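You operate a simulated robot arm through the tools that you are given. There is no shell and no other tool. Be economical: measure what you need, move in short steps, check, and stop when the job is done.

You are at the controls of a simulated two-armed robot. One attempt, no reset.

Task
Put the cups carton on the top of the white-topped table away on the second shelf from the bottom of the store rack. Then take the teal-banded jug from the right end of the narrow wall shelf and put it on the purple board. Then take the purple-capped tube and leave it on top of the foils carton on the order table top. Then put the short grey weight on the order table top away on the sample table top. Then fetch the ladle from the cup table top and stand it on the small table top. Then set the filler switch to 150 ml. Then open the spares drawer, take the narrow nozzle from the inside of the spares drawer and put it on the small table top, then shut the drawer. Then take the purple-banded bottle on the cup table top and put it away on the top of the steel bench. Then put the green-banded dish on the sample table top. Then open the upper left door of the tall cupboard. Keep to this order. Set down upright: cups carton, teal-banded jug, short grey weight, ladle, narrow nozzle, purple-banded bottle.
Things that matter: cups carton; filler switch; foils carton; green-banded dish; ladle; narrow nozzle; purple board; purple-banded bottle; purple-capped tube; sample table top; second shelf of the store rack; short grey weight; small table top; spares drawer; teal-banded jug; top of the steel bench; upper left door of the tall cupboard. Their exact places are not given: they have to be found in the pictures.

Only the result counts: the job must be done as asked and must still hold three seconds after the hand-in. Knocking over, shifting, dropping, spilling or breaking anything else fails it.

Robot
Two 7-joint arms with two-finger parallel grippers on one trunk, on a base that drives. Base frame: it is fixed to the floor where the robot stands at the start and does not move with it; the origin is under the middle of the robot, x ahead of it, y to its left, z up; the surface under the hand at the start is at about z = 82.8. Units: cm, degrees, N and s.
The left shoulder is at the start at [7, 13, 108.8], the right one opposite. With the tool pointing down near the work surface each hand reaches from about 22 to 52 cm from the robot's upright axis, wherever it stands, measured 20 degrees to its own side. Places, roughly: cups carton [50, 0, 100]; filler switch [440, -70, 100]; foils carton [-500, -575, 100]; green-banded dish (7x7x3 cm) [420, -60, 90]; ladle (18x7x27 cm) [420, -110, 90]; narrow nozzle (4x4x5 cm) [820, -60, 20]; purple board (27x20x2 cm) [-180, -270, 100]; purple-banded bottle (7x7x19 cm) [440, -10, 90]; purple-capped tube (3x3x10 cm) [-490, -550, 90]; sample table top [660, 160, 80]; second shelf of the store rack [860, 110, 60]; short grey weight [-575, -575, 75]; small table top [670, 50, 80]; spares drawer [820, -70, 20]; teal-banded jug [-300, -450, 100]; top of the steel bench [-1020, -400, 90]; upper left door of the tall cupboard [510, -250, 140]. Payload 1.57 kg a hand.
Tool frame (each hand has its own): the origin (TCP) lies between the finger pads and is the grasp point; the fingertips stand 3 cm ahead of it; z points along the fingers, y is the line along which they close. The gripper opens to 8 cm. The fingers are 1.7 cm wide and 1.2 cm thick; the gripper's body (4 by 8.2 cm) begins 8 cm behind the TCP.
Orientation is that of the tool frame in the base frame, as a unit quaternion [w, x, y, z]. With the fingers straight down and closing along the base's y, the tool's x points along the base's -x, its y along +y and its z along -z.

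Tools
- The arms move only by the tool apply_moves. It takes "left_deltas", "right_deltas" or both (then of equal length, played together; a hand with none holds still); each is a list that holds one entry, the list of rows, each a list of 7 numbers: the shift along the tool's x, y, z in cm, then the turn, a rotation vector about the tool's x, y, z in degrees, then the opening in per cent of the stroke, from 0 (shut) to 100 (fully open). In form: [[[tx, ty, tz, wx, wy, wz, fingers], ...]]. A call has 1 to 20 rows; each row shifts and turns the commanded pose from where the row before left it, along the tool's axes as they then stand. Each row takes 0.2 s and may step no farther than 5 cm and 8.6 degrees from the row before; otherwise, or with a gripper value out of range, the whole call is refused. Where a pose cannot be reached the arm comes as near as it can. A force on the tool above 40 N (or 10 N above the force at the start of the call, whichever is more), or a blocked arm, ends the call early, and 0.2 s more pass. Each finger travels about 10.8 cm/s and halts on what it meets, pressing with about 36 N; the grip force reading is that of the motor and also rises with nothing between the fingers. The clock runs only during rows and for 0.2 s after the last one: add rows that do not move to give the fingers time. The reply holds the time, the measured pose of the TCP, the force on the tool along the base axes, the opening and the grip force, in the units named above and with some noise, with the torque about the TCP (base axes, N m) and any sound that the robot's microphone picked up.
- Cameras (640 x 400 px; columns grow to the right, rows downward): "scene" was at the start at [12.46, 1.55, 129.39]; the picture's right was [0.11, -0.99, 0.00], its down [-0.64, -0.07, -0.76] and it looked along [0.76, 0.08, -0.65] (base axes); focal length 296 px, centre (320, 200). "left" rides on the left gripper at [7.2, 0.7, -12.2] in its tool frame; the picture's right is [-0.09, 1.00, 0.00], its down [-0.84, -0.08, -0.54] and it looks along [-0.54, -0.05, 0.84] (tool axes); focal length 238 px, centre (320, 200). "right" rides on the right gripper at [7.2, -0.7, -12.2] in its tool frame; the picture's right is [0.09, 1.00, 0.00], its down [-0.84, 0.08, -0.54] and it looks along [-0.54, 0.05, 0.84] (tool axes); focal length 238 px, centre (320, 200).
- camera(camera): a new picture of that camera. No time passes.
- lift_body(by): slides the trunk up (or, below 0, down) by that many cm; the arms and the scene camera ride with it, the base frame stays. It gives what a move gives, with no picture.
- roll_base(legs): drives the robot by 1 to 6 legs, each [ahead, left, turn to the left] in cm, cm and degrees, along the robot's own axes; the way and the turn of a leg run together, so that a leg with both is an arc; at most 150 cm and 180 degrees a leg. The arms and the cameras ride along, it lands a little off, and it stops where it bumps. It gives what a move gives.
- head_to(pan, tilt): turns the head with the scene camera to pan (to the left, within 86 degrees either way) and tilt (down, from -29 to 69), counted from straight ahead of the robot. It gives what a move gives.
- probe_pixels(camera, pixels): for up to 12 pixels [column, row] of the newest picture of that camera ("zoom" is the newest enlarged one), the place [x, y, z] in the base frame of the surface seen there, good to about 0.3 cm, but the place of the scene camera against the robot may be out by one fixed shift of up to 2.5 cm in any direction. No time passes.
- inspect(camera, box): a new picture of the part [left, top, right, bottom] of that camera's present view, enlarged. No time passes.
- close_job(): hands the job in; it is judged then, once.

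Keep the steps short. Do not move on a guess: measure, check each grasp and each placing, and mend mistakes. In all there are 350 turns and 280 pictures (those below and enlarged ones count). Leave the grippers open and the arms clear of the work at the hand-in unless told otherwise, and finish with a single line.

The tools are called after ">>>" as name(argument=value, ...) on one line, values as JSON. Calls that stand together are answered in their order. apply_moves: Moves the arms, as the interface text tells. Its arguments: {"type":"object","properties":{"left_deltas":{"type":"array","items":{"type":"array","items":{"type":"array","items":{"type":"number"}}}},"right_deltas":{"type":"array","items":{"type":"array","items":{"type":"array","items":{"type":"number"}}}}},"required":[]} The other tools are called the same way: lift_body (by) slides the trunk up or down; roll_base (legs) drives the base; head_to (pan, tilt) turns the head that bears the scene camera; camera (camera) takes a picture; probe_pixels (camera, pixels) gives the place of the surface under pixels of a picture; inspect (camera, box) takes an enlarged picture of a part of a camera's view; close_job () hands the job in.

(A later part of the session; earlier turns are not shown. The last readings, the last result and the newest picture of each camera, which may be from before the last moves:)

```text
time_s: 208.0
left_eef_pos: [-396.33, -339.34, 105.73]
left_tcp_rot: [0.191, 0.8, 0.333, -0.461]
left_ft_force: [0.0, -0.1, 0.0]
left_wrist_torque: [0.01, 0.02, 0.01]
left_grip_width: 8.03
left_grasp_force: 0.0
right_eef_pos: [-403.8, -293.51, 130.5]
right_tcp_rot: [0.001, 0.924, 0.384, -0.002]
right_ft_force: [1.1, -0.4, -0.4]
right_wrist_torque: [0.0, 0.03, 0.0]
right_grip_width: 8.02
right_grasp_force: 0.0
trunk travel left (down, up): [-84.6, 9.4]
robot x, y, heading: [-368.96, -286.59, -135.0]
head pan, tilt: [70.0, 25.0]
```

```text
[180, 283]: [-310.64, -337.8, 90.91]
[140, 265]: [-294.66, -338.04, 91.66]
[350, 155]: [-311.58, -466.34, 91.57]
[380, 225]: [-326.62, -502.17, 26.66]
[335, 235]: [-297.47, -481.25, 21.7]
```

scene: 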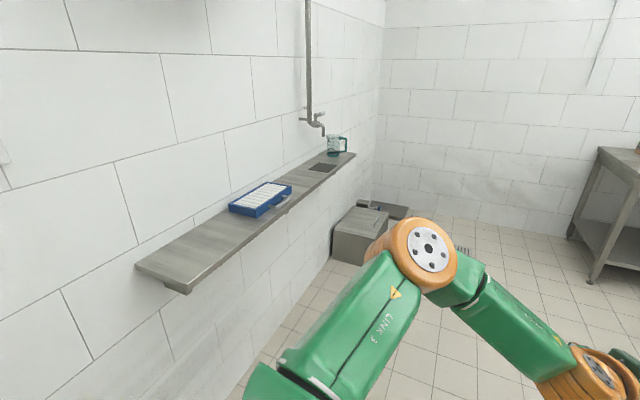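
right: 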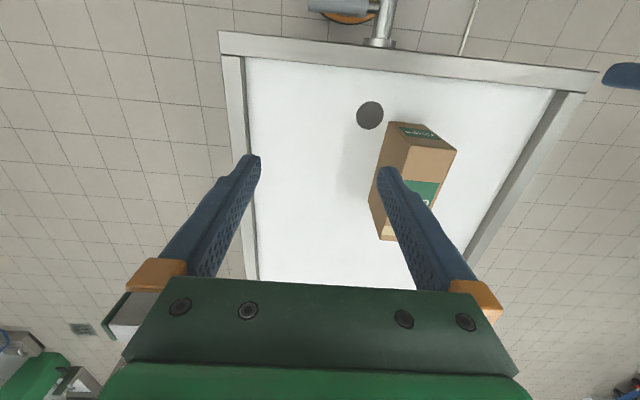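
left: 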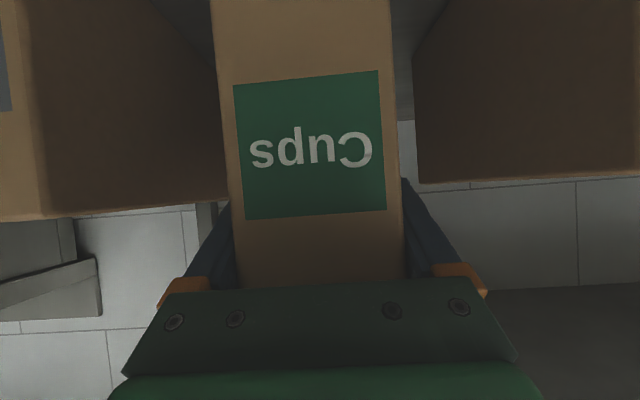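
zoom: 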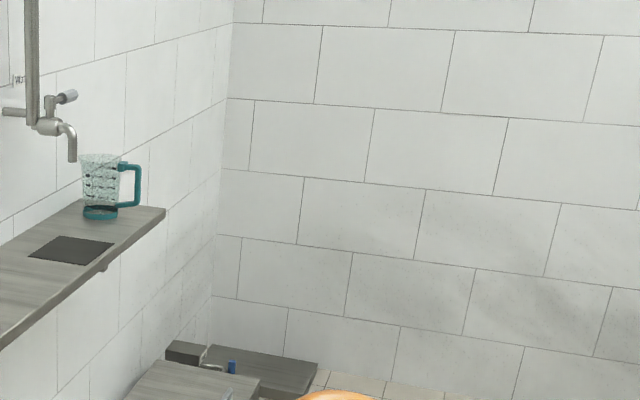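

The jug body is near (-300,-461), with its handle towards the room. The shelf top is at z≈93, and the box on the floor spans y<-480. I stop at about (-385,-435), turn to face the wall and use the right hand.

>>> roll_base(legs=[[58, 46.8, 0], [58, 46.8, 0], [0, 0, 135]])

>>> head_to(pan=-18, tilt=25)

>>> camera(camera="scene")

>>> camera(camera="right")

```text
time_s: 221.4
left_eef_pos: [-330.22, -414.72, 105.68]
left_tcp_rot: [0.498, -0.014, 0.867, 0.008]
left_ft_force: [-0.1, 0.1, 1.1]
left_wrist_torque: [0.0, -0.02, 0.03]
left_grip_width: 7.99
left_grasp_force: 0.0
right_eef_pos: [-356.3, -453.23, 130.51]
right_tcp_rot: [0.002, -0.016, 1.0, 0.001]
right_ft_force: [-0.7, 0.6, -0.1]
right_wrist_torque: [0.01, 0.02, -0.03]
right_grip_width: 8.01
right_grasp_force: 0.1
trunk travel left (down, up): [-84.6, 9.4]
robot x, y, heading: [-386.49, -434.7, 1.6]
head pan, tilt: [70.0, 25.0]
```

```text
time_s: 223.0
left_eef_pos: [-330.22, -414.73, 105.61]
left_tcp_rot: [0.498, -0.014, 0.867, 0.007]
left_ft_force: [0.3, -0.5, 0.0]
left_wrist_torque: [0.02, 0.0, 0.03]
left_grip_width: 8.0
left_grasp_force: 0.1
right_eef_pos: [-356.28, -453.22, 130.39]
right_tcp_rot: [0.002, -0.016, 1.0, -0.001]
right_ft_force: [0.4, -0.4, -0.5]
right_wrist_torque: [-0.01, 0.02, -0.01]
right_grip_width: 8.02
right_grasp_force: 0.0
trunk travel left (down, up): [-84.6, 9.4]
robot x, y, heading: [-386.56, -434.18, 1.9]
head pan, tilt: [-18.0, 25.0]
```

```text
227 pictures are left
```

scene: 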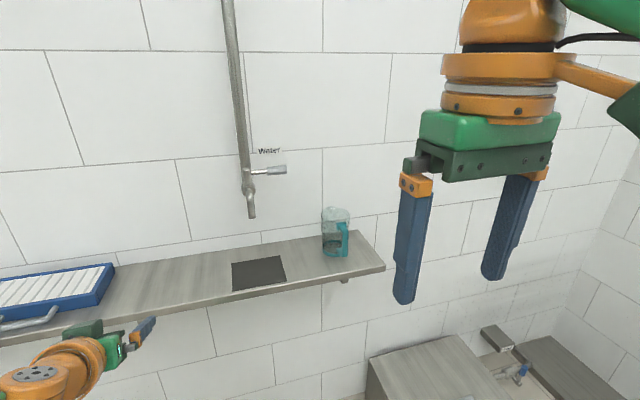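

```text
226 pictures are left
```

right: 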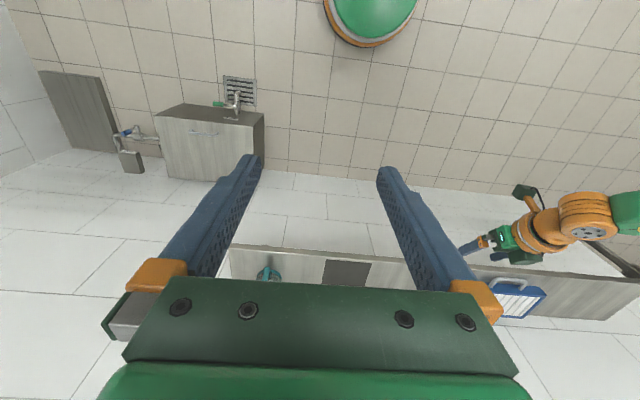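

>>> inspect(camera="scene", box=[290, 180, 390, 280])

>>> probe_pixels(camera="scene", pixels=[[335, 254], [323, 215], [350, 217], [342, 225], [341, 240], [322, 245], [336, 208], [380, 268], [250, 215], [372, 365], [345, 250]])

```text
4.00 times, centred on (340, 230) of scene
```

zoom: 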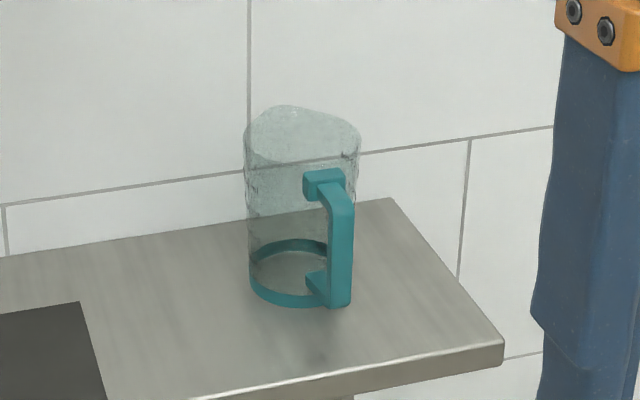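

```text
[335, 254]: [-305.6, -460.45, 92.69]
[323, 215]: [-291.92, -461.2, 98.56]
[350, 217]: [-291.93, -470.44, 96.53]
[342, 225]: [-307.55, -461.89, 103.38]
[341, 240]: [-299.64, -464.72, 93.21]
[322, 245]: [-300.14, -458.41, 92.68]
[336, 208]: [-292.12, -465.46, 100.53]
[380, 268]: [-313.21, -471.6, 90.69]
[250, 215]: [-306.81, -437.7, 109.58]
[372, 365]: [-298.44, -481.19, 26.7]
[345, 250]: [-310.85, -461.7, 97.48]
```

The body is about 8.5 cm wide, too wide for the gripper, so I will hold the jug by its vertical handle bar at about (-310,-462). I tilt the right hand 30° forward and pull the left hand back.

>>> apply_moves(left_deltas=[[[2.5, 0, -4.3, 0, 0, 0, 100], [2.5, 0, -4.3, 0, 0, 0, 100], [2.5, 0, -4.3, 0, 0, 0, 100], [2.5, 0, -4.3, 0, 0, 0, 100]]], right_deltas=[[[0, 0, 0, 0, -7.5, 0, 100], [0, 0, 0, 0, -7.5, 0, 100], [0, 0, 0, 0, -7.5, 0, 100], [0, 0, 0, 0, -7.5, 0, 100]]])

>>> lift_body(by=-18)

>>> camera(camera="right")

```text
time_s: 224.0
left_eef_pos: [-345.57, -415.13, 103.98]
left_tcp_rot: [0.498, -0.015, 0.867, 0.008]
left_ft_force: [0.2, 0.8, -0.1]
left_wrist_torque: [0.02, 0.01, 0.01]
left_grip_width: 8.03
left_grasp_force: 0.1
left hand out of reach, approached as far as the arm can: row 4
right_eef_pos: [-356.29, -453.32, 130.57]
right_tcp_rot: [0.261, -0.014, 0.965, 0.005]
right_ft_force: [0.1, 0.1, -0.1]
right_wrist_torque: [0.0, 0.04, -0.02]
right_grip_width: 8.0
right_grasp_force: 0.1
trunk travel left (down, up): [-84.6, 9.4]
robot x, y, heading: [-386.6, -434.42, 1.8]
head pan, tilt: [-18.0, 25.0]
```

```text
time_s: 226.0
left_eef_pos: [-345.62, -415.03, 85.91]
left_tcp_rot: [0.498, -0.014, 0.867, 0.007]
left_ft_force: [0.2, 0.4, -0.1]
left_wrist_torque: [-0.01, 0.02, 0.03]
left_grip_width: 8.01
left_grasp_force: 0.0
right_eef_pos: [-356.22, -453.23, 112.56]
right_tcp_rot: [0.26, -0.015, 0.966, 0.005]
right_ft_force: [-0.1, -0.4, 0.0]
right_wrist_torque: [0.0, 0.02, -0.04]
right_grip_width: 8.0
right_grasp_force: 0.1
trunk travel left (down, up): [-66.6, 27.4]
robot x, y, heading: [-386.21, -434.47, 1.9]
head pan, tilt: [-18.0, 25.0]
```

```text
224 pictures are left
```

right: 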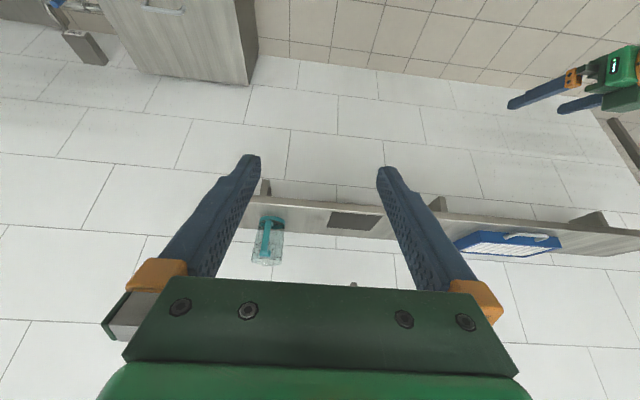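

I raise the left hand so it stays above the shelf level, and measure the jug handle at (265,235) in the right picture.

>>> inspect(camera="right", box=[220, 190, 320, 290])

>>> probe_pixels(camera="right", pixels=[[265, 232], [266, 222], [263, 250], [280, 230], [275, 205], [300, 215], [350, 222], [270, 218]])

>>> apply_moves(left_deltas=[[[-3.46, 0, -2, 0, 0, 0, 100], [-3.46, 0, -2, 0, 0, 0, 100], [-3.46, 0, -2, 0, 0, 0, 100], [-3.46, 0, -2, 0, 0, 0, 100], [-3.46, 0, -2, 0, 0, 0, 100]]])

```text
4.00 times, centred on (270, 240) of right
```

zoom: 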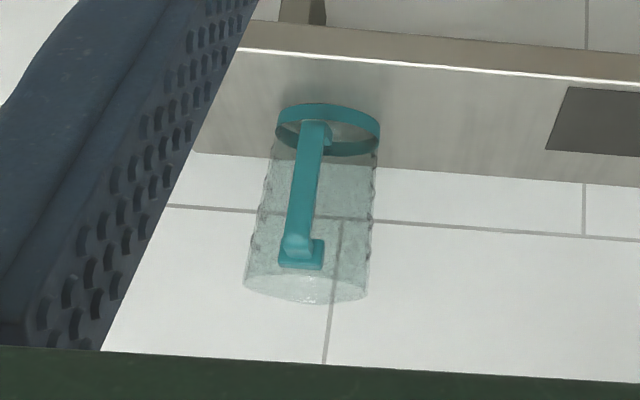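

```text
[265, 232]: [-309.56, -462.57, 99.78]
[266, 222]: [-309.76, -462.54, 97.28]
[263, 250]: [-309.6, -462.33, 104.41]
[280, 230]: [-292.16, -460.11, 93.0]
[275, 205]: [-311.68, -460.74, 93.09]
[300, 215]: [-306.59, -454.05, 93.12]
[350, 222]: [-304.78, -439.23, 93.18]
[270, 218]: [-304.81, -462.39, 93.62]
```

```text
time_s: 227.2
left_eef_pos: [-344.6, -415.13, 105.72]
left_tcp_rot: [0.499, -0.013, 0.866, 0.006]
left_ft_force: [0.3, -0.2, 0.4]
left_wrist_torque: [0.01, -0.04, -0.01]
left_grip_width: 7.99
left_grasp_force: 0.1
left hand out of reach, approached as far as the arm can: row 1
right_eef_pos: [-356.34, -453.3, 112.45]
right_tcp_rot: [0.26, -0.014, 0.965, 0.004]
right_ft_force: [0.4, 0.4, -0.2]
right_wrist_torque: [0.01, 0.0, -0.02]
right_grip_width: 8.01
right_grasp_force: 0.0
trunk travel left (down, up): [-66.6, 27.4]
robot x, y, heading: [-386.15, -434.75, 2.0]
head pan, tilt: [-18.0, 25.0]
```

The shelf is at z 93.1, and the handle bar is at x≈-309.3, y≈-462.5, z 95–105. I drive the base 30 cm closer and straighten it.

>>> roll_base(legs=[[30, 0, -2]])

>>> camera(camera="right")

```text
time_s: 229.3
left_eef_pos: [-313.67, -416.11, 105.69]
left_tcp_rot: [0.499, 0.001, 0.867, -0.002]
left_ft_force: [0.8, -0.4, 0.0]
left_wrist_torque: [0.01, -0.02, 0.02]
left_grip_width: 7.98
left_grasp_force: 0.1
right_eef_pos: [-326.87, -453.81, 112.51]
right_tcp_rot: [0.261, 0.002, 0.965, 0.0]
right_ft_force: [0.7, -0.6, -1.3]
right_wrist_torque: [0.02, -0.02, 0.04]
right_grip_width: 8.0
right_grasp_force: 0.0
trunk travel left (down, up): [-66.6, 27.4]
robot x, y, heading: [-356.14, -434.36, -0.4]
head pan, tilt: [-18.0, 25.0]
```

```text
222 pictures are left
```

right: 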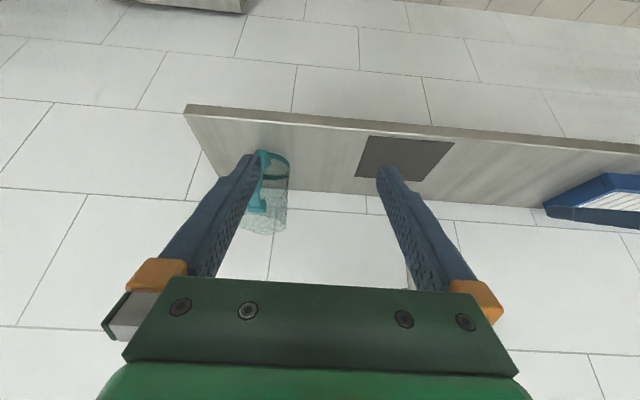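

I centre the fingers on the handle in y first and check.

>>> apply_moves(right_deltas=[[[0, -4.3, 0, 0, 0, 0, 100], [0, -4.4, 0, 0, 0, 0, 100], [-1.6, 0, 3.2, 0, 0, 0, 100], [0, 0, 0, 0, 0, 0, 100]]])

>>> camera(camera="right")

```text
time_s: 230.3
left_eef_pos: [-313.71, -416.19, 105.78]
left_tcp_rot: [0.5, 0.002, 0.866, -0.002]
left_ft_force: [0.1, -1.3, 0.1]
left_wrist_torque: [-0.04, 0.03, -0.01]
left_grip_width: 7.99
left_grasp_force: 0.0
right_eef_pos: [-323.87, -462.51, 110.5]
right_tcp_rot: [0.261, 0.002, 0.965, 0.0]
right_ft_force: [-0.1, 0.5, 0.3]
right_wrist_torque: [0.0, 0.01, 0.0]
right_grip_width: 8.0
right_grasp_force: 0.1
trunk travel left (down, up): [-66.6, 27.4]
robot x, y, heading: [-355.67, -433.57, -0.5]
head pan, tilt: [-18.0, 25.0]
```

```text
221 pictures are left
```

right: 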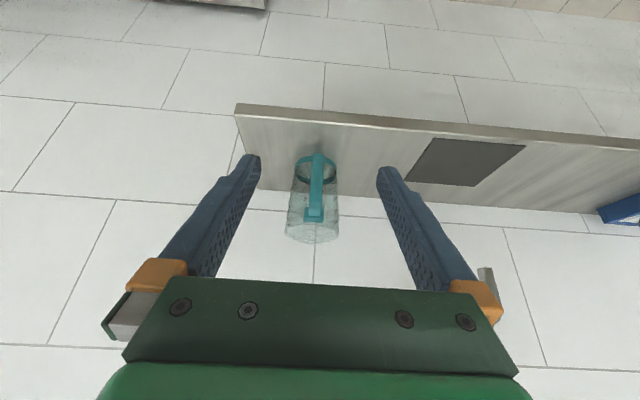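

Handle centred between the fingers. I move in.

>>> apply_moves(right_deltas=[[[-1.98, 0, 4.03, 0, 0, 0, 100], [-1.98, 0, 4.03, 0, 0, 0, 100], [-1.98, 0, 4.03, 0, 0, 0, 100], [-1.98, 0, 4.03, 0, 0, 0, 100], [0, 0, 0, 0, 0, 0, 100]]])

>>> camera(camera="right")

>>> camera(camera="scene")

```text
time_s: 231.5
left_eef_pos: [-313.65, -416.16, 105.79]
left_tcp_rot: [0.5, 0.001, 0.866, -0.002]
left_ft_force: [-0.9, -0.2, -0.2]
left_wrist_torque: [0.03, 0.0, 0.01]
left_grip_width: 7.99
left_grasp_force: 0.0
right_eef_pos: [-309.0, -462.49, 100.5]
right_tcp_rot: [0.261, 0.002, 0.965, 0.0]
right_ft_force: [0.0, -0.8, 0.3]
right_wrist_torque: [-0.01, 0.02, 0.0]
right_grip_width: 8.01
right_grasp_force: 0.1
trunk travel left (down, up): [-66.6, 27.4]
robot x, y, heading: [-355.85, -433.98, -0.2]
head pan, tilt: [-18.0, 25.0]
```

```text
220 pictures are left
```

right: 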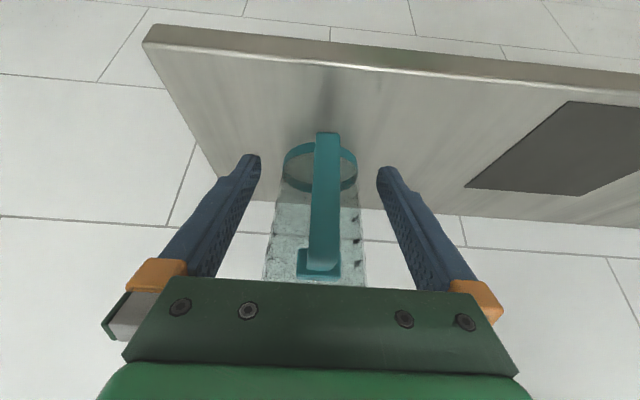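

```text
219 pictures are left
```

scene: 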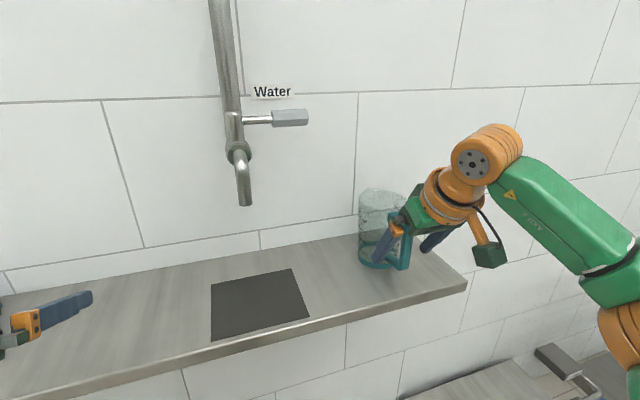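

>>> probe_pixels(camera="right", pixels=[[325, 150], [322, 200], [320, 250], [318, 275], [285, 280]])

>>> apply_moves(right_deltas=[[[0, 0, 0, 0, 0, 0, 60], [0, 0, 0, 0, 0, 0, 35], [0, 0, 0, 0, 0, 0, 15], [0, 0, 0, 0, 0, 0, 8], [0, 0, 0, 0, 0, 0, 8], [0, 0, 0, 0, 0, 0, 8]]])

```text
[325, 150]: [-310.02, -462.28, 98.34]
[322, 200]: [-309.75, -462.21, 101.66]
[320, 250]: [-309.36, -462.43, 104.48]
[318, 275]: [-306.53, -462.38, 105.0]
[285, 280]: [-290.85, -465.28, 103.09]
```

```text
time_s: 232.9
left_eef_pos: [-313.56, -416.17, 105.79]
left_tcp_rot: [0.499, 0.002, 0.867, -0.002]
left_ft_force: [1.2, 0.0, -0.8]
left_wrist_torque: [0.04, 0.01, 0.0]
left_grip_width: 7.98
left_grasp_force: 0.1
right_eef_pos: [-308.95, -462.63, 100.54]
right_tcp_rot: [0.261, 0.002, 0.965, 0.0]
right_ft_force: [-0.3, 0.2, -0.8]
right_wrist_torque: [-0.04, 0.02, -0.02]
right_grip_width: 1.39
right_grasp_force: 30.3
trunk travel left (down, up): [-66.6, 27.4]
robot x, y, heading: [-355.78, -434.2, -0.1]
head pan, tilt: [-18.0, 25.0]
```

The fingers stopped on the bar at 1.4 cm. I tighten fully, then lift a little with the trunk and check for tilt.

>>> apply_moves(right_deltas=[[[0, 0, 0, 0, 0, 0, 0], [0, 0, 0, 0, 0, 0, 0]]])

>>> lift_body(by=4)

>>> camera(camera="scene")

>>> camera(camera="right")

```text
time_s: 233.5
left_eef_pos: [-313.53, -416.11, 105.75]
left_tcp_rot: [0.498, 0.001, 0.867, -0.001]
left_ft_force: [0.3, 0.0, 0.3]
left_wrist_torque: [-0.01, 0.0, 0.05]
left_grip_width: 8.01
left_grasp_force: 0.1
right_eef_pos: [-308.87, -462.62, 100.57]
right_tcp_rot: [0.26, 0.003, 0.965, -0.001]
right_ft_force: [-0.4, 0.9, 0.1]
right_wrist_torque: [0.01, 0.0, -0.03]
right_grip_width: 1.43
right_grasp_force: 30.1
trunk travel left (down, up): [-66.6, 27.4]
robot x, y, heading: [-355.98, -433.83, -0.3]
head pan, tilt: [-18.0, 25.0]
```

```text
time_s: 234.3
left_eef_pos: [-313.58, -416.15, 109.73]
left_tcp_rot: [0.499, 0.002, 0.867, -0.002]
left_ft_force: [-0.5, -0.3, -0.1]
left_wrist_torque: [0.0, 0.0, 0.05]
left_grip_width: 8.0
left_grasp_force: 0.1
right_eef_pos: [-308.91, -462.59, 104.55]
right_tcp_rot: [0.261, 0.002, 0.965, 0.0]
right_ft_force: [0.1, -0.7, -1.0]
right_wrist_torque: [0.02, 0.07, 0.05]
right_grip_width: 1.39
right_grasp_force: 30.5
trunk travel left (down, up): [-70.6, 23.4]
robot x, y, heading: [-355.92, -434.19, -0.2]
head pan, tilt: [-18.0, 25.0]
```

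```text
218 pictures are left
```

scene: 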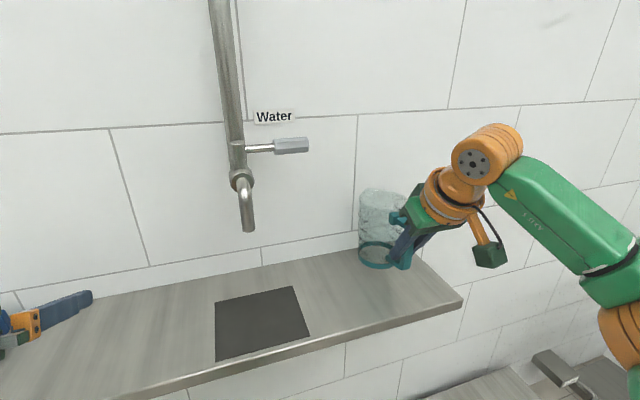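

```text
217 pictures are left
```

right: 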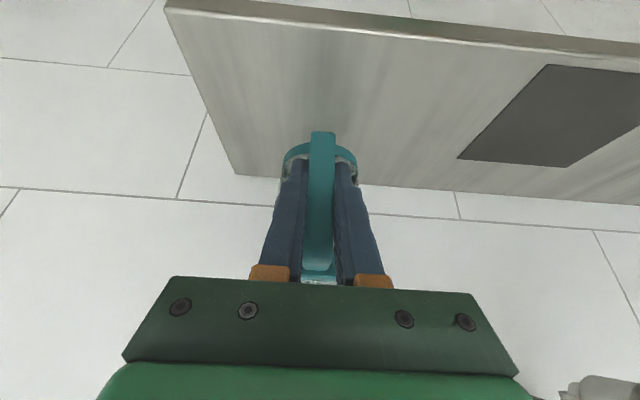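

The jug is held upright by its handle; its base is 7.4 cm below the TCP. I raise it a bit more, back out and swing round to face the board rack.

>>> lift_body(by=7)

>>> roll_base(legs=[[-30, 0, 0], [0, 52, 0], [0, 52, 0], [0, 0, -90]])

>>> camera(camera="right")

```text
time_s: 235.4
left_eef_pos: [-313.57, -416.12, 116.68]
left_tcp_rot: [0.498, 0.002, 0.867, -0.002]
left_ft_force: [-0.2, 0.5, 0.0]
left_wrist_torque: [0.01, 0.01, -0.01]
left_grip_width: 8.0
left_grasp_force: 0.0
right_eef_pos: [-308.89, -462.65, 111.56]
right_tcp_rot: [0.26, 0.003, 0.966, 0.0]
right_ft_force: [0.5, 0.7, 0.1]
right_wrist_torque: [0.0, 0.06, -0.03]
right_grip_width: 1.39
right_grasp_force: 30.2
trunk travel left (down, up): [-77.6, 16.4]
robot x, y, heading: [-356.23, -434.38, -0.2]
head pan, tilt: [-18.0, 25.0]
```

```text
time_s: 246.5
left_eef_pos: [-368.55, -373.18, 116.71]
left_tcp_rot: [0.348, 0.619, 0.607, -0.357]
left_ft_force: [0.2, 0.5, 0.4]
left_wrist_torque: [-0.02, 0.01, -0.03]
left_grip_width: 7.98
left_grasp_force: 0.0
right_eef_pos: [-415.0, -377.14, 111.46]
right_tcp_rot: [0.183, 0.691, 0.675, -0.186]
right_ft_force: [0.6, -0.4, 0.5]
right_wrist_torque: [0.03, 0.01, -0.01]
right_grip_width: 1.43
right_grasp_force: 30.5
trunk travel left (down, up): [-77.6, 16.4]
robot x, y, heading: [-385.71, -330.66, -91.2]
head pan, tilt: [-18.0, 25.0]
```

```text
216 pictures are left
```

right: 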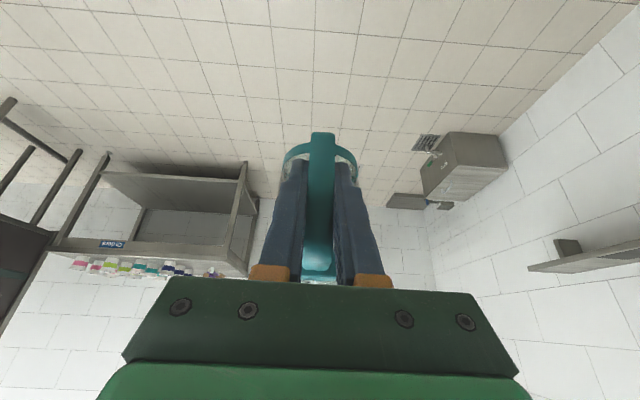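

The jug is still secure. I go around the wall corner towards the board rack.

>>> roll_base(legs=[[-118, 61, 1.2], [-22, 80, 0], [0, 83, 0]])

>>> head_to(pan=-8, tilt=25)

>>> camera(camera="scene")

```text
time_s: 261.2
left_eef_pos: [-141.32, -237.99, 116.68]
left_tcp_rot: [0.347, 0.621, 0.605, -0.357]
left_ft_force: [-0.8, 0.3, -0.7]
left_wrist_torque: [0.0, 0.0, -0.02]
left_grip_width: 8.02
left_grasp_force: 0.0
right_eef_pos: [-187.73, -241.58, 111.47]
right_tcp_rot: [0.182, 0.692, 0.673, -0.186]
right_ft_force: [0.1, -0.5, 0.2]
right_wrist_torque: [0.07, 0.01, -0.02]
right_grip_width: 1.4
right_grasp_force: 30.3
trunk travel left (down, up): [-77.6, 16.4]
robot x, y, heading: [-158.22, -195.18, -91.6]
head pan, tilt: [-18.0, 25.0]
```

```text
time_s: 262.0
left_eef_pos: [-141.3, -237.93, 116.72]
left_tcp_rot: [0.347, 0.621, 0.605, -0.357]
left_ft_force: [-0.4, -0.5, 0.1]
left_wrist_torque: [-0.02, 0.0, -0.01]
left_grip_width: 7.98
left_grasp_force: 0.0
right_eef_pos: [-187.81, -241.78, 111.58]
right_tcp_rot: [0.182, 0.692, 0.673, -0.185]
right_ft_force: [0.4, 0.5, -0.8]
right_wrist_torque: [0.03, -0.01, 0.02]
right_grip_width: 1.39
right_grasp_force: 30.5
trunk travel left (down, up): [-77.6, 16.4]
robot x, y, heading: [-158.27, -195.14, -91.5]
head pan, tilt: [-8.0, 25.0]
```

```text
215 pictures are left
```

scene: 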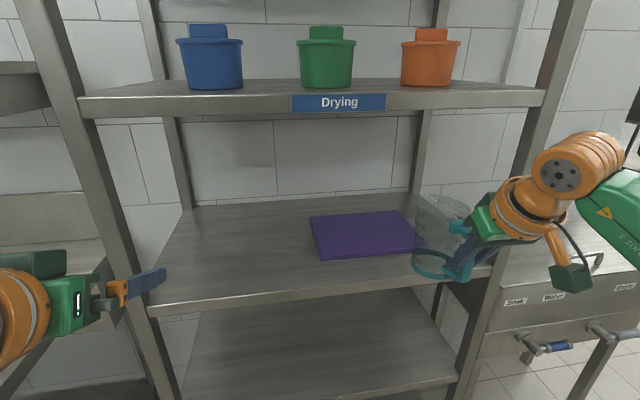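

>>> probe_pixels(camera="scene", pixels=[[322, 257], [417, 248], [311, 217], [401, 212], [365, 235], [300, 295], [320, 118], [340, 105], [520, 130], [545, 90], [90, 130], [425, 275]])

>>> camera(camera="right")

```text
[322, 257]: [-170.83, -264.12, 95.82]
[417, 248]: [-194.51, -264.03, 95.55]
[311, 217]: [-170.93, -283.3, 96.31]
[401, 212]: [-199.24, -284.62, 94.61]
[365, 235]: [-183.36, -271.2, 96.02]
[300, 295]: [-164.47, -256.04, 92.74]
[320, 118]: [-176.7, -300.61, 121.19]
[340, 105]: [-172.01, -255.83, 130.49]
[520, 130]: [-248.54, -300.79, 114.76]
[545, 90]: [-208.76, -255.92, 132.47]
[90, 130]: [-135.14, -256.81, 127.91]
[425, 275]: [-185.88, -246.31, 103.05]
```

```text
214 pictures are left
```

right: 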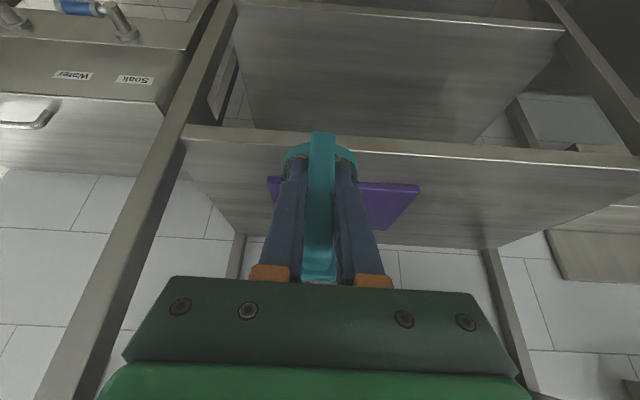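

The board top is at z≈97.4, y -265…-285, x -171…-198, and the upper shelf edge at z≈128. I bring the left hand inward clear of the rack post and lower the trunk so the hand passes under the upper shelf.

>>> apply_moves(left_deltas=[[[0, -3.5, 0, 0, 0, 0, 100], [0, -3.5, 0, 0, 0, 0, 100], [0, -3, -2, 0, 0, 0, 100], [0, 0, -3, 0, 0, 0, 100]]])

>>> lift_body(by=-5.2)

```text
time_s: 263.0
left_eef_pos: [-151.12, -233.07, 119.24]
left_tcp_rot: [0.347, 0.621, 0.604, -0.359]
left_ft_force: [0.4, 0.6, 0.7]
left_wrist_torque: [-0.03, 0.01, 0.01]
left_grip_width: 8.01
left_grasp_force: 0.0
right_eef_pos: [-187.73, -241.4, 111.59]
right_tcp_rot: [0.183, 0.692, 0.672, -0.186]
right_ft_force: [0.2, 0.2, -1.5]
right_wrist_torque: [0.06, 0.0, 0.01]
right_grip_width: 1.42
right_grasp_force: 30.4
trunk travel left (down, up): [-77.6, 16.4]
robot x, y, heading: [-157.86, -195.26, -91.5]
head pan, tilt: [-8.0, 25.0]
```

```text
time_s: 263.9
left_eef_pos: [-151.12, -233.25, 113.97]
left_tcp_rot: [0.346, 0.621, 0.605, -0.358]
left_ft_force: [0.0, 0.6, 0.2]
left_wrist_torque: [0.03, 0.03, -0.02]
left_grip_width: 7.99
left_grasp_force: 0.1
right_eef_pos: [-187.81, -241.64, 106.31]
right_tcp_rot: [0.181, 0.693, 0.673, -0.185]
right_ft_force: [-0.5, -0.3, -1.2]
right_wrist_torque: [0.04, -0.04, 0.0]
right_grip_width: 1.42
right_grasp_force: 29.9
trunk travel left (down, up): [-72.4, 21.6]
robot x, y, heading: [-158.12, -195.18, -91.9]
head pan, tilt: [-8.0, 25.0]
```

>>> roll_base(legs=[[19.3, 0, 1.8]])

>>> camera(camera="scene")

>>> camera(camera="right")

```text
time_s: 265.5
left_eef_pos: [-150.24, -252.04, 114.01]
left_tcp_rot: [0.353, 0.612, 0.614, -0.353]
left_ft_force: [-1.1, 0.7, 0.5]
left_wrist_torque: [0.0, 0.01, 0.02]
left_grip_width: 7.99
left_grasp_force: 0.1
right_eef_pos: [-186.71, -261.39, 106.42]
right_tcp_rot: [0.185, 0.682, 0.683, -0.184]
right_ft_force: [0.8, 1.2, -0.7]
right_wrist_torque: [0.03, -0.01, 0.02]
right_grip_width: 1.39
right_grasp_force: 30.3
trunk travel left (down, up): [-72.4, 21.6]
robot x, y, heading: [-157.75, -214.69, -90.0]
head pan, tilt: [-8.0, 25.0]
```

```text
213 pictures are left
```

scene: 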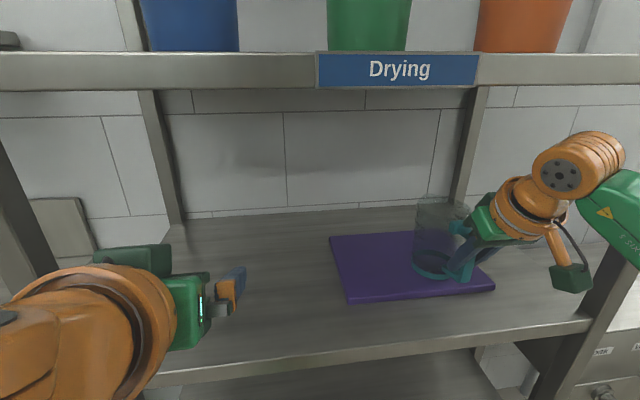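

```text
212 pictures are left
```

right: 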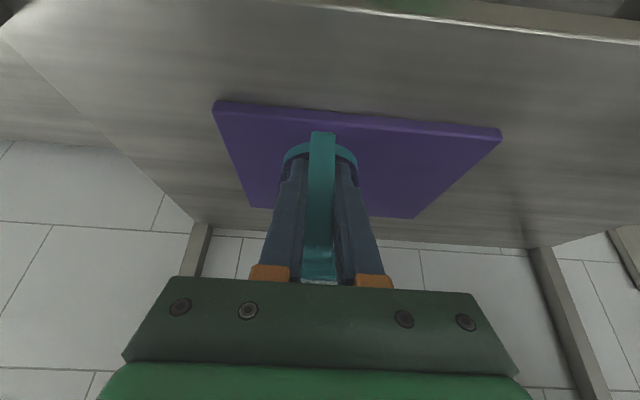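

The jug hovers over the board. I check the board height with the wrist camera, then lower.

>>> probe_pixels(camera="right", pixels=[[250, 140], [420, 160], [400, 200], [217, 103], [290, 155], [322, 145]])

>>> lift_body(by=-1.2)

>>> lift_body(by=-0.4)

```text
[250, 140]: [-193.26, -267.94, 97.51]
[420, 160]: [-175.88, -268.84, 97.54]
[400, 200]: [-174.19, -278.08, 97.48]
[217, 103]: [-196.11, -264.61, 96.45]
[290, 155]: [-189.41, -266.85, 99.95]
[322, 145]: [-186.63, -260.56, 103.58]
```

```text
time_s: 266.1
left_eef_pos: [-150.17, -252.14, 113.05]
left_tcp_rot: [0.352, 0.612, 0.613, -0.354]
left_ft_force: [0.1, 0.7, -0.9]
left_wrist_torque: [-0.01, 0.0, -0.01]
left_grip_width: 8.01
left_grasp_force: 0.0
right_eef_pos: [-186.69, -261.5, 105.32]
right_tcp_rot: [0.185, 0.682, 0.683, -0.184]
right_ft_force: [-0.2, 0.9, 3.6]
right_wrist_torque: [-0.33, 0.01, 0.0]
right_grip_width: 1.41
right_grasp_force: 30.2
trunk travel left (down, up): [-71.2, 22.8]
robot x, y, heading: [-158.75, -214.75, -90.1]
head pan, tilt: [-8.0, 25.0]
```

```text
time_s: 266.6
left_eef_pos: [-150.17, -251.87, 112.53]
left_tcp_rot: [0.353, 0.611, 0.613, -0.355]
left_ft_force: [0.5, 0.2, 0.9]
left_wrist_torque: [0.0, 0.0, -0.02]
left_grip_width: 8.03
left_grasp_force: 0.0
right_eef_pos: [-186.64, -261.39, 105.14]
right_tcp_rot: [0.186, 0.682, 0.683, -0.185]
right_ft_force: [-0.9, -1.9, 16.6]
right_wrist_torque: [-0.84, 0.05, 0.01]
right_grip_width: 1.42
right_grasp_force: 30.2
trunk travel left (down, up): [-70.8, 23.2]
robot x, y, heading: [-158.44, -214.39, -90.2]
head pan, tilt: [-8.0, 25.0]
```

Firm contact at 16 N. I ease up a hair, open, and back out.

>>> lift_body(by=0.3)

>>> apply_moves(right_deltas=[[[0, 0, 0, 0, 0, 0, 20], [0, 0, 0, 0, 0, 0, 28], [0, 0, 0, 0, 0, 0, 45], [0, 0, 0, 0, 0, 0, 80], [0, 0, 0, 0, 0, 0, 80]]])

>>> roll_base(legs=[[-25, 0, 0]])

>>> camera(camera="scene")

```text
time_s: 267.1
left_eef_pos: [-150.21, -252.02, 112.87]
left_tcp_rot: [0.352, 0.612, 0.613, -0.354]
left_ft_force: [-0.2, -0.2, 0.3]
left_wrist_torque: [0.0, 0.0, -0.02]
left_grip_width: 7.99
left_grasp_force: 0.1
right_eef_pos: [-186.59, -261.43, 105.05]
right_tcp_rot: [0.183, 0.683, 0.683, -0.184]
right_ft_force: [0.0, 1.7, 5.2]
right_wrist_torque: [-0.07, -0.05, 0.0]
right_grip_width: 1.41
right_grasp_force: 30.4
trunk travel left (down, up): [-71.1, 22.9]
robot x, y, heading: [-158.07, -214.48, -90.4]
head pan, tilt: [-8.0, 25.0]
```

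```text
time_s: 268.3
left_eef_pos: [-150.22, -252.27, 112.69]
left_tcp_rot: [0.352, 0.612, 0.614, -0.353]
left_ft_force: [0.6, -0.4, 0.0]
left_wrist_torque: [0.02, -0.01, 0.02]
left_grip_width: 8.02
left_grasp_force: 0.0
right_eef_pos: [-186.61, -261.51, 105.15]
right_tcp_rot: [0.185, 0.682, 0.683, -0.184]
right_ft_force: [0.0, 0.1, 0.1]
right_wrist_torque: [-0.01, 0.0, -0.02]
right_grip_width: 6.38
right_grasp_force: 0.1
trunk travel left (down, up): [-71.1, 22.9]
robot x, y, heading: [-158.51, -214.54, -89.9]
head pan, tilt: [-8.0, 25.0]
```

```text
time_s: 270.1
left_eef_pos: [-150.16, -227.6, 112.69]
left_tcp_rot: [0.353, 0.611, 0.616, -0.351]
left_ft_force: [-0.9, -0.5, 0.3]
left_wrist_torque: [-0.01, -0.01, -0.02]
left_grip_width: 8.0
left_grasp_force: 0.1
right_eef_pos: [-186.65, -237.03, 104.99]
right_tcp_rot: [0.185, 0.682, 0.684, -0.183]
right_ft_force: [0.6, -0.6, -0.1]
right_wrist_torque: [0.02, 0.02, 0.02]
right_grip_width: 6.38
right_grasp_force: 0.0
trunk travel left (down, up): [-71.1, 22.9]
robot x, y, heading: [-157.82, -189.28, -89.8]
head pan, tilt: [-8.0, 25.0]
```

```text
211 pictures are left
```

scene: 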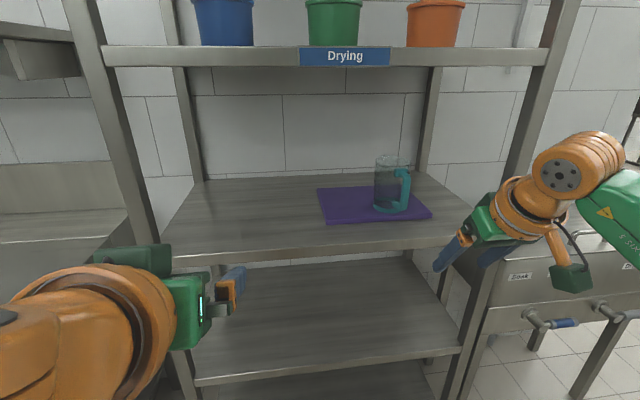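

The jug stands upright on the board. Next is the order table: I go back round the corner, still facing -y, to about (-455,-440).

>>> roll_base(legs=[[16, -83.5, 0], [0, -83.5, 0], [125, -61, 0], [55, -30, 0], [55, -35, 0]])

>>> head_to(pan=-10, tilt=20)

>>> camera(camera="scene")

```text
time_s: 291.5
left_eef_pos: [-441.88, -477.76, 112.75]
left_tcp_rot: [0.355, 0.608, 0.618, -0.35]
left_ft_force: [-0.2, -0.9, 0.3]
left_wrist_torque: [0.0, -0.01, -0.01]
left_grip_width: 7.99
left_grasp_force: 0.0
right_eef_pos: [-478.05, -487.61, 105.09]
right_tcp_rot: [0.186, 0.677, 0.688, -0.182]
right_ft_force: [0.5, -0.2, -0.4]
right_wrist_torque: [-0.01, 0.0, 0.0]
right_grip_width: 6.41
right_grasp_force: 0.1
trunk travel left (down, up): [-71.1, 22.9]
robot x, y, heading: [-450.83, -440.14, -89.0]
head pan, tilt: [-8.0, 25.0]
```

```text
time_s: 292.2
left_eef_pos: [-441.93, -477.87, 112.65]
left_tcp_rot: [0.354, 0.608, 0.618, -0.351]
left_ft_force: [-0.8, 0.0, 0.3]
left_wrist_torque: [0.01, 0.02, 0.0]
left_grip_width: 8.01
left_grasp_force: 0.0
right_eef_pos: [-478.38, -487.7, 104.96]
right_tcp_rot: [0.187, 0.678, 0.688, -0.182]
right_ft_force: [0.1, 0.5, 0.6]
right_wrist_torque: [0.01, 0.01, 0.01]
right_grip_width: 6.39
right_grasp_force: 0.0
trunk travel left (down, up): [-71.1, 22.9]
robot x, y, heading: [-450.92, -439.71, -89.1]
head pan, tilt: [-10.0, 20.0]
```

```text
210 pictures are left
```

scene: 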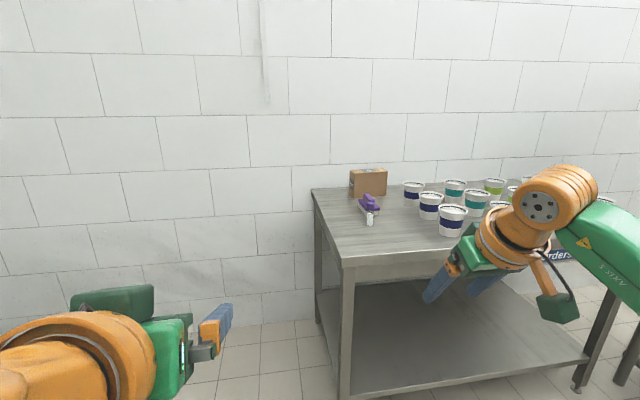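

>>> inspect(camera="scene", box=[310, 150, 550, 280])

>>> probe_pixels(camera="scene", pixels=[[368, 204], [370, 220], [368, 172], [352, 195], [386, 193], [350, 260], [312, 190], [330, 230]])

```text
2.67 times, centred on (430, 215) of scene
```

zoom: 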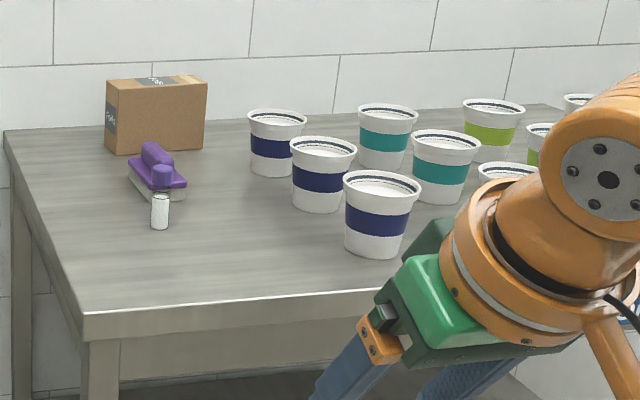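

```text
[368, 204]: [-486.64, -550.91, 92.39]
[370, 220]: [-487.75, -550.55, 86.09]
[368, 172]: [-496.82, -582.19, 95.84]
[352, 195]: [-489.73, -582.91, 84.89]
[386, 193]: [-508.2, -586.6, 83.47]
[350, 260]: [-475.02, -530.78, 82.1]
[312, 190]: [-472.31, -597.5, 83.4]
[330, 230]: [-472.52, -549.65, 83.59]
```

The tube stands at about (-487.5,-550.5) with a purple-handled tool just behind it. The foils carton is at about (-498,-585), too deep to reach over the front edge. I will work from the table's left (east) end, facing west, with the left hand. First I probe the tool's outline.

>>> probe_pixels(camera="zoom", pixels=[[150, 148], [170, 158], [183, 180], [132, 182], [140, 170], [128, 162], [160, 168], [162, 185], [160, 226], [106, 150], [118, 152], [203, 148]])

>>> roll_base(legs=[[5, 25, 0], [40, 0, 0], [0, 0, -89]])

```text
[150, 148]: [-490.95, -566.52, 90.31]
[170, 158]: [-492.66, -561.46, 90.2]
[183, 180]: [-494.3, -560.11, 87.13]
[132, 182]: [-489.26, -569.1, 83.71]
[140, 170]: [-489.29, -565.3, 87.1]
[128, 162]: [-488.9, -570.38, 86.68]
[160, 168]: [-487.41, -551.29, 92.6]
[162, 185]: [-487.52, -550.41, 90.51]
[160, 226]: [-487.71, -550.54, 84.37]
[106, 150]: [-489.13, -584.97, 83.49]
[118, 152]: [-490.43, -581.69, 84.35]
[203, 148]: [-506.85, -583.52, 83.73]
```

```text
time_s: 299.9
left_eef_pos: [-462.81, -494.3, 112.73]
left_tcp_rot: [0.007, 0.867, 0.013, -0.499]
left_ft_force: [0.3, -0.1, 0.4]
left_wrist_torque: [0.01, 0.0, -0.01]
left_grip_width: 8.01
left_grasp_force: 0.1
right_eef_pos: [-472.96, -458.01, 105.1]
right_tcp_rot: [0.004, 0.965, 0.013, -0.261]
right_ft_force: [-0.8, 0.6, 0.2]
right_wrist_torque: [0.04, 0.0, -0.01]
right_grip_width: 6.37
right_grasp_force: 0.1
trunk travel left (down, up): [-71.1, 22.9]
robot x, y, heading: [-425.22, -484.98, -178.4]
head pan, tilt: [-10.0, 20.0]
```

The tool spans y -560…-570, so there is room beside the tube. I drive to about (-440,-533) facing west.

>>> roll_base(legs=[[15, 48, -1.6]])

>>> apply_moves(left_deltas=[[[0, 4, 0, 0, 0, 0, 100], [0, 4, 0, 0, 0, 0, 100], [0, 0, 0, 0, 0, 0, 100]]])

>>> camera(camera="left")

>>> head_to(pan=15, tilt=32)

>>> camera(camera="scene")

```text
time_s: 302.9
left_eef_pos: [-477.35, -540.89, 112.59]
left_tcp_rot: [0.001, 0.866, 0.003, -0.499]
left_ft_force: [-0.5, 0.2, -0.1]
left_wrist_torque: [0.0, -0.04, 0.01]
left_grip_width: 7.99
left_grasp_force: 0.0
right_eef_pos: [-486.81, -504.68, 105.05]
right_tcp_rot: [0.001, 0.966, 0.001, -0.259]
right_ft_force: [0.5, 0.0, 0.3]
right_wrist_torque: [-0.02, -0.02, 0.03]
right_grip_width: 6.43
right_grasp_force: 0.0
trunk travel left (down, up): [-71.1, 22.9]
robot x, y, heading: [-439.48, -532.56, -179.6]
head pan, tilt: [-10.0, 20.0]
```

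```text
time_s: 303.6
left_eef_pos: [-477.31, -548.98, 112.63]
left_tcp_rot: [0.0, 0.867, 0.002, -0.498]
left_ft_force: [0.2, -0.5, 0.5]
left_wrist_torque: [0.02, 0.0, 0.05]
left_grip_width: 7.96
left_grasp_force: 0.0
right_eef_pos: [-486.85, -504.55, 105.0]
right_tcp_rot: [0.001, 0.966, 0.002, -0.26]
right_ft_force: [0.0, -0.8, 0.3]
right_wrist_torque: [0.0, -0.03, -0.01]
right_grip_width: 6.4
right_grasp_force: 0.1
trunk travel left (down, up): [-71.1, 22.9]
robot x, y, heading: [-439.72, -532.83, -179.8]
head pan, tilt: [-10.0, 20.0]
```

```text
208 pictures are left
```

left: 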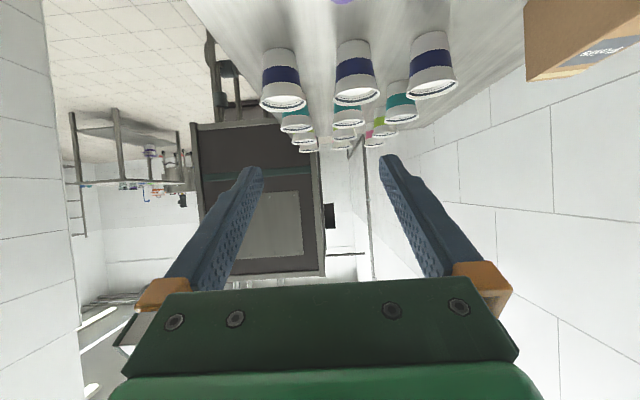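

```text
time_s: 304.5
left_eef_pos: [-477.37, -549.06, 112.74]
left_tcp_rot: [0.001, 0.867, 0.003, -0.499]
left_ft_force: [-0.4, 0.4, 0.3]
left_wrist_torque: [-0.02, 0.02, 0.0]
left_grip_width: 8.0
left_grasp_force: 0.0
right_eef_pos: [-486.8, -504.77, 104.98]
right_tcp_rot: [0.0, 0.966, 0.001, -0.26]
right_ft_force: [0.0, 0.7, -0.3]
right_wrist_torque: [0.01, 0.01, 0.02]
right_grip_width: 6.39
right_grasp_force: 0.0
trunk travel left (down, up): [-71.1, 22.9]
robot x, y, heading: [-439.32, -532.75, -179.7]
head pan, tilt: [15.0, 32.0]
```

```text
207 pictures are left
```

scene: 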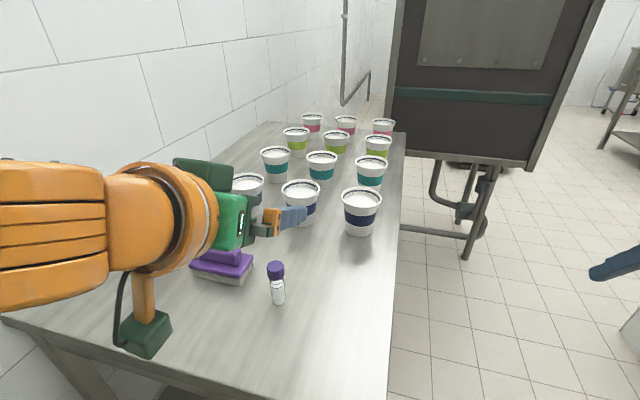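

I probe the tube again from here and lower the trunk.

>>> probe_pixels(camera="scene", pixels=[[277, 268], [278, 292], [279, 303], [269, 280], [287, 282], [300, 340]])

>>> lift_body(by=-16)

>>> camera(camera="left")

```text
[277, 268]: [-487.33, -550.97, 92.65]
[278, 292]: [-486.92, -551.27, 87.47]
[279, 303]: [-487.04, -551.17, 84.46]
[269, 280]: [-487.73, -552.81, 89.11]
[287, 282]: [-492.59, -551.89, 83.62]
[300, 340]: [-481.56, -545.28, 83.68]
```

```text
time_s: 306.4
left_eef_pos: [-477.29, -549.12, 96.77]
left_tcp_rot: [0.001, 0.867, 0.003, -0.499]
left_ft_force: [0.3, 0.0, 0.4]
left_wrist_torque: [0.02, -0.04, 0.02]
left_grip_width: 8.01
left_grasp_force: 0.1
right_eef_pos: [-486.85, -504.71, 88.95]
right_tcp_rot: [0.001, 0.966, 0.002, -0.26]
right_ft_force: [0.7, 0.5, 0.1]
right_wrist_torque: [0.01, -0.01, -0.02]
right_grip_width: 6.38
right_grasp_force: 0.2
trunk travel left (down, up): [-55.1, 38.9]
robot x, y, heading: [-439.66, -532.82, -179.8]
head pan, tilt: [15.0, 32.0]
```

```text
206 pictures are left
```

left: 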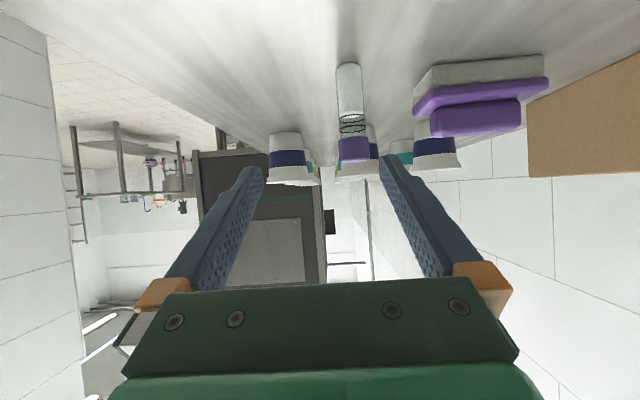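

>>> probe_pixels(camera="left", pixels=[[350, 90], [354, 150], [352, 128], [350, 70], [300, 60]])

```text
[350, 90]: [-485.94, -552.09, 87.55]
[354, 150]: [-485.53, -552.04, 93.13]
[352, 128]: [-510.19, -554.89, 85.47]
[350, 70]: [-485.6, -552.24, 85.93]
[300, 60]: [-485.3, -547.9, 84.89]
```

The tube centre is (-487.2,-552.1) and the table is at z 84.9. I move in.

>>> apply_moves(left_deltas=[[[0.25, 3.0, 0, 0, 0, 0, 90], [0, 0, 3.87, 0, 0, 0, 90], [0, 0, 3.87, 0, 0, 0, 90], [0, 0, 3.87, 0, 0, 0, 90], [0, 0, 0, 0, 0, 0, 90]]])

>>> camera(camera="left")

```text
time_s: 307.6
left_eef_pos: [-487.1, -552.16, 90.79]
left_tcp_rot: [0.001, 0.866, 0.003, -0.5]
left_ft_force: [-0.1, -0.6, 0.9]
left_wrist_torque: [0.02, -0.01, 0.01]
left_grip_width: 7.2
left_grasp_force: 0.0
right_eef_pos: [-486.75, -504.64, 89.13]
right_tcp_rot: [0.001, 0.966, 0.002, -0.26]
right_ft_force: [0.3, 0.1, 0.7]
right_wrist_torque: [0.02, -0.03, 0.01]
right_grip_width: 6.41
right_grasp_force: 0.1
trunk travel left (down, up): [-55.1, 38.9]
robot x, y, heading: [-439.43, -532.61, -179.7]
head pan, tilt: [15.0, 32.0]
```

```text
205 pictures are left
```

left: 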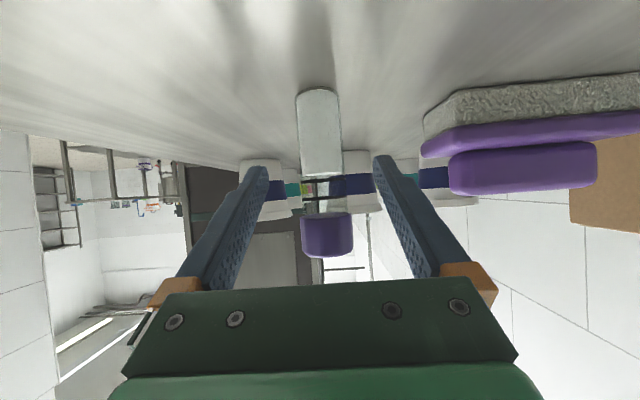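

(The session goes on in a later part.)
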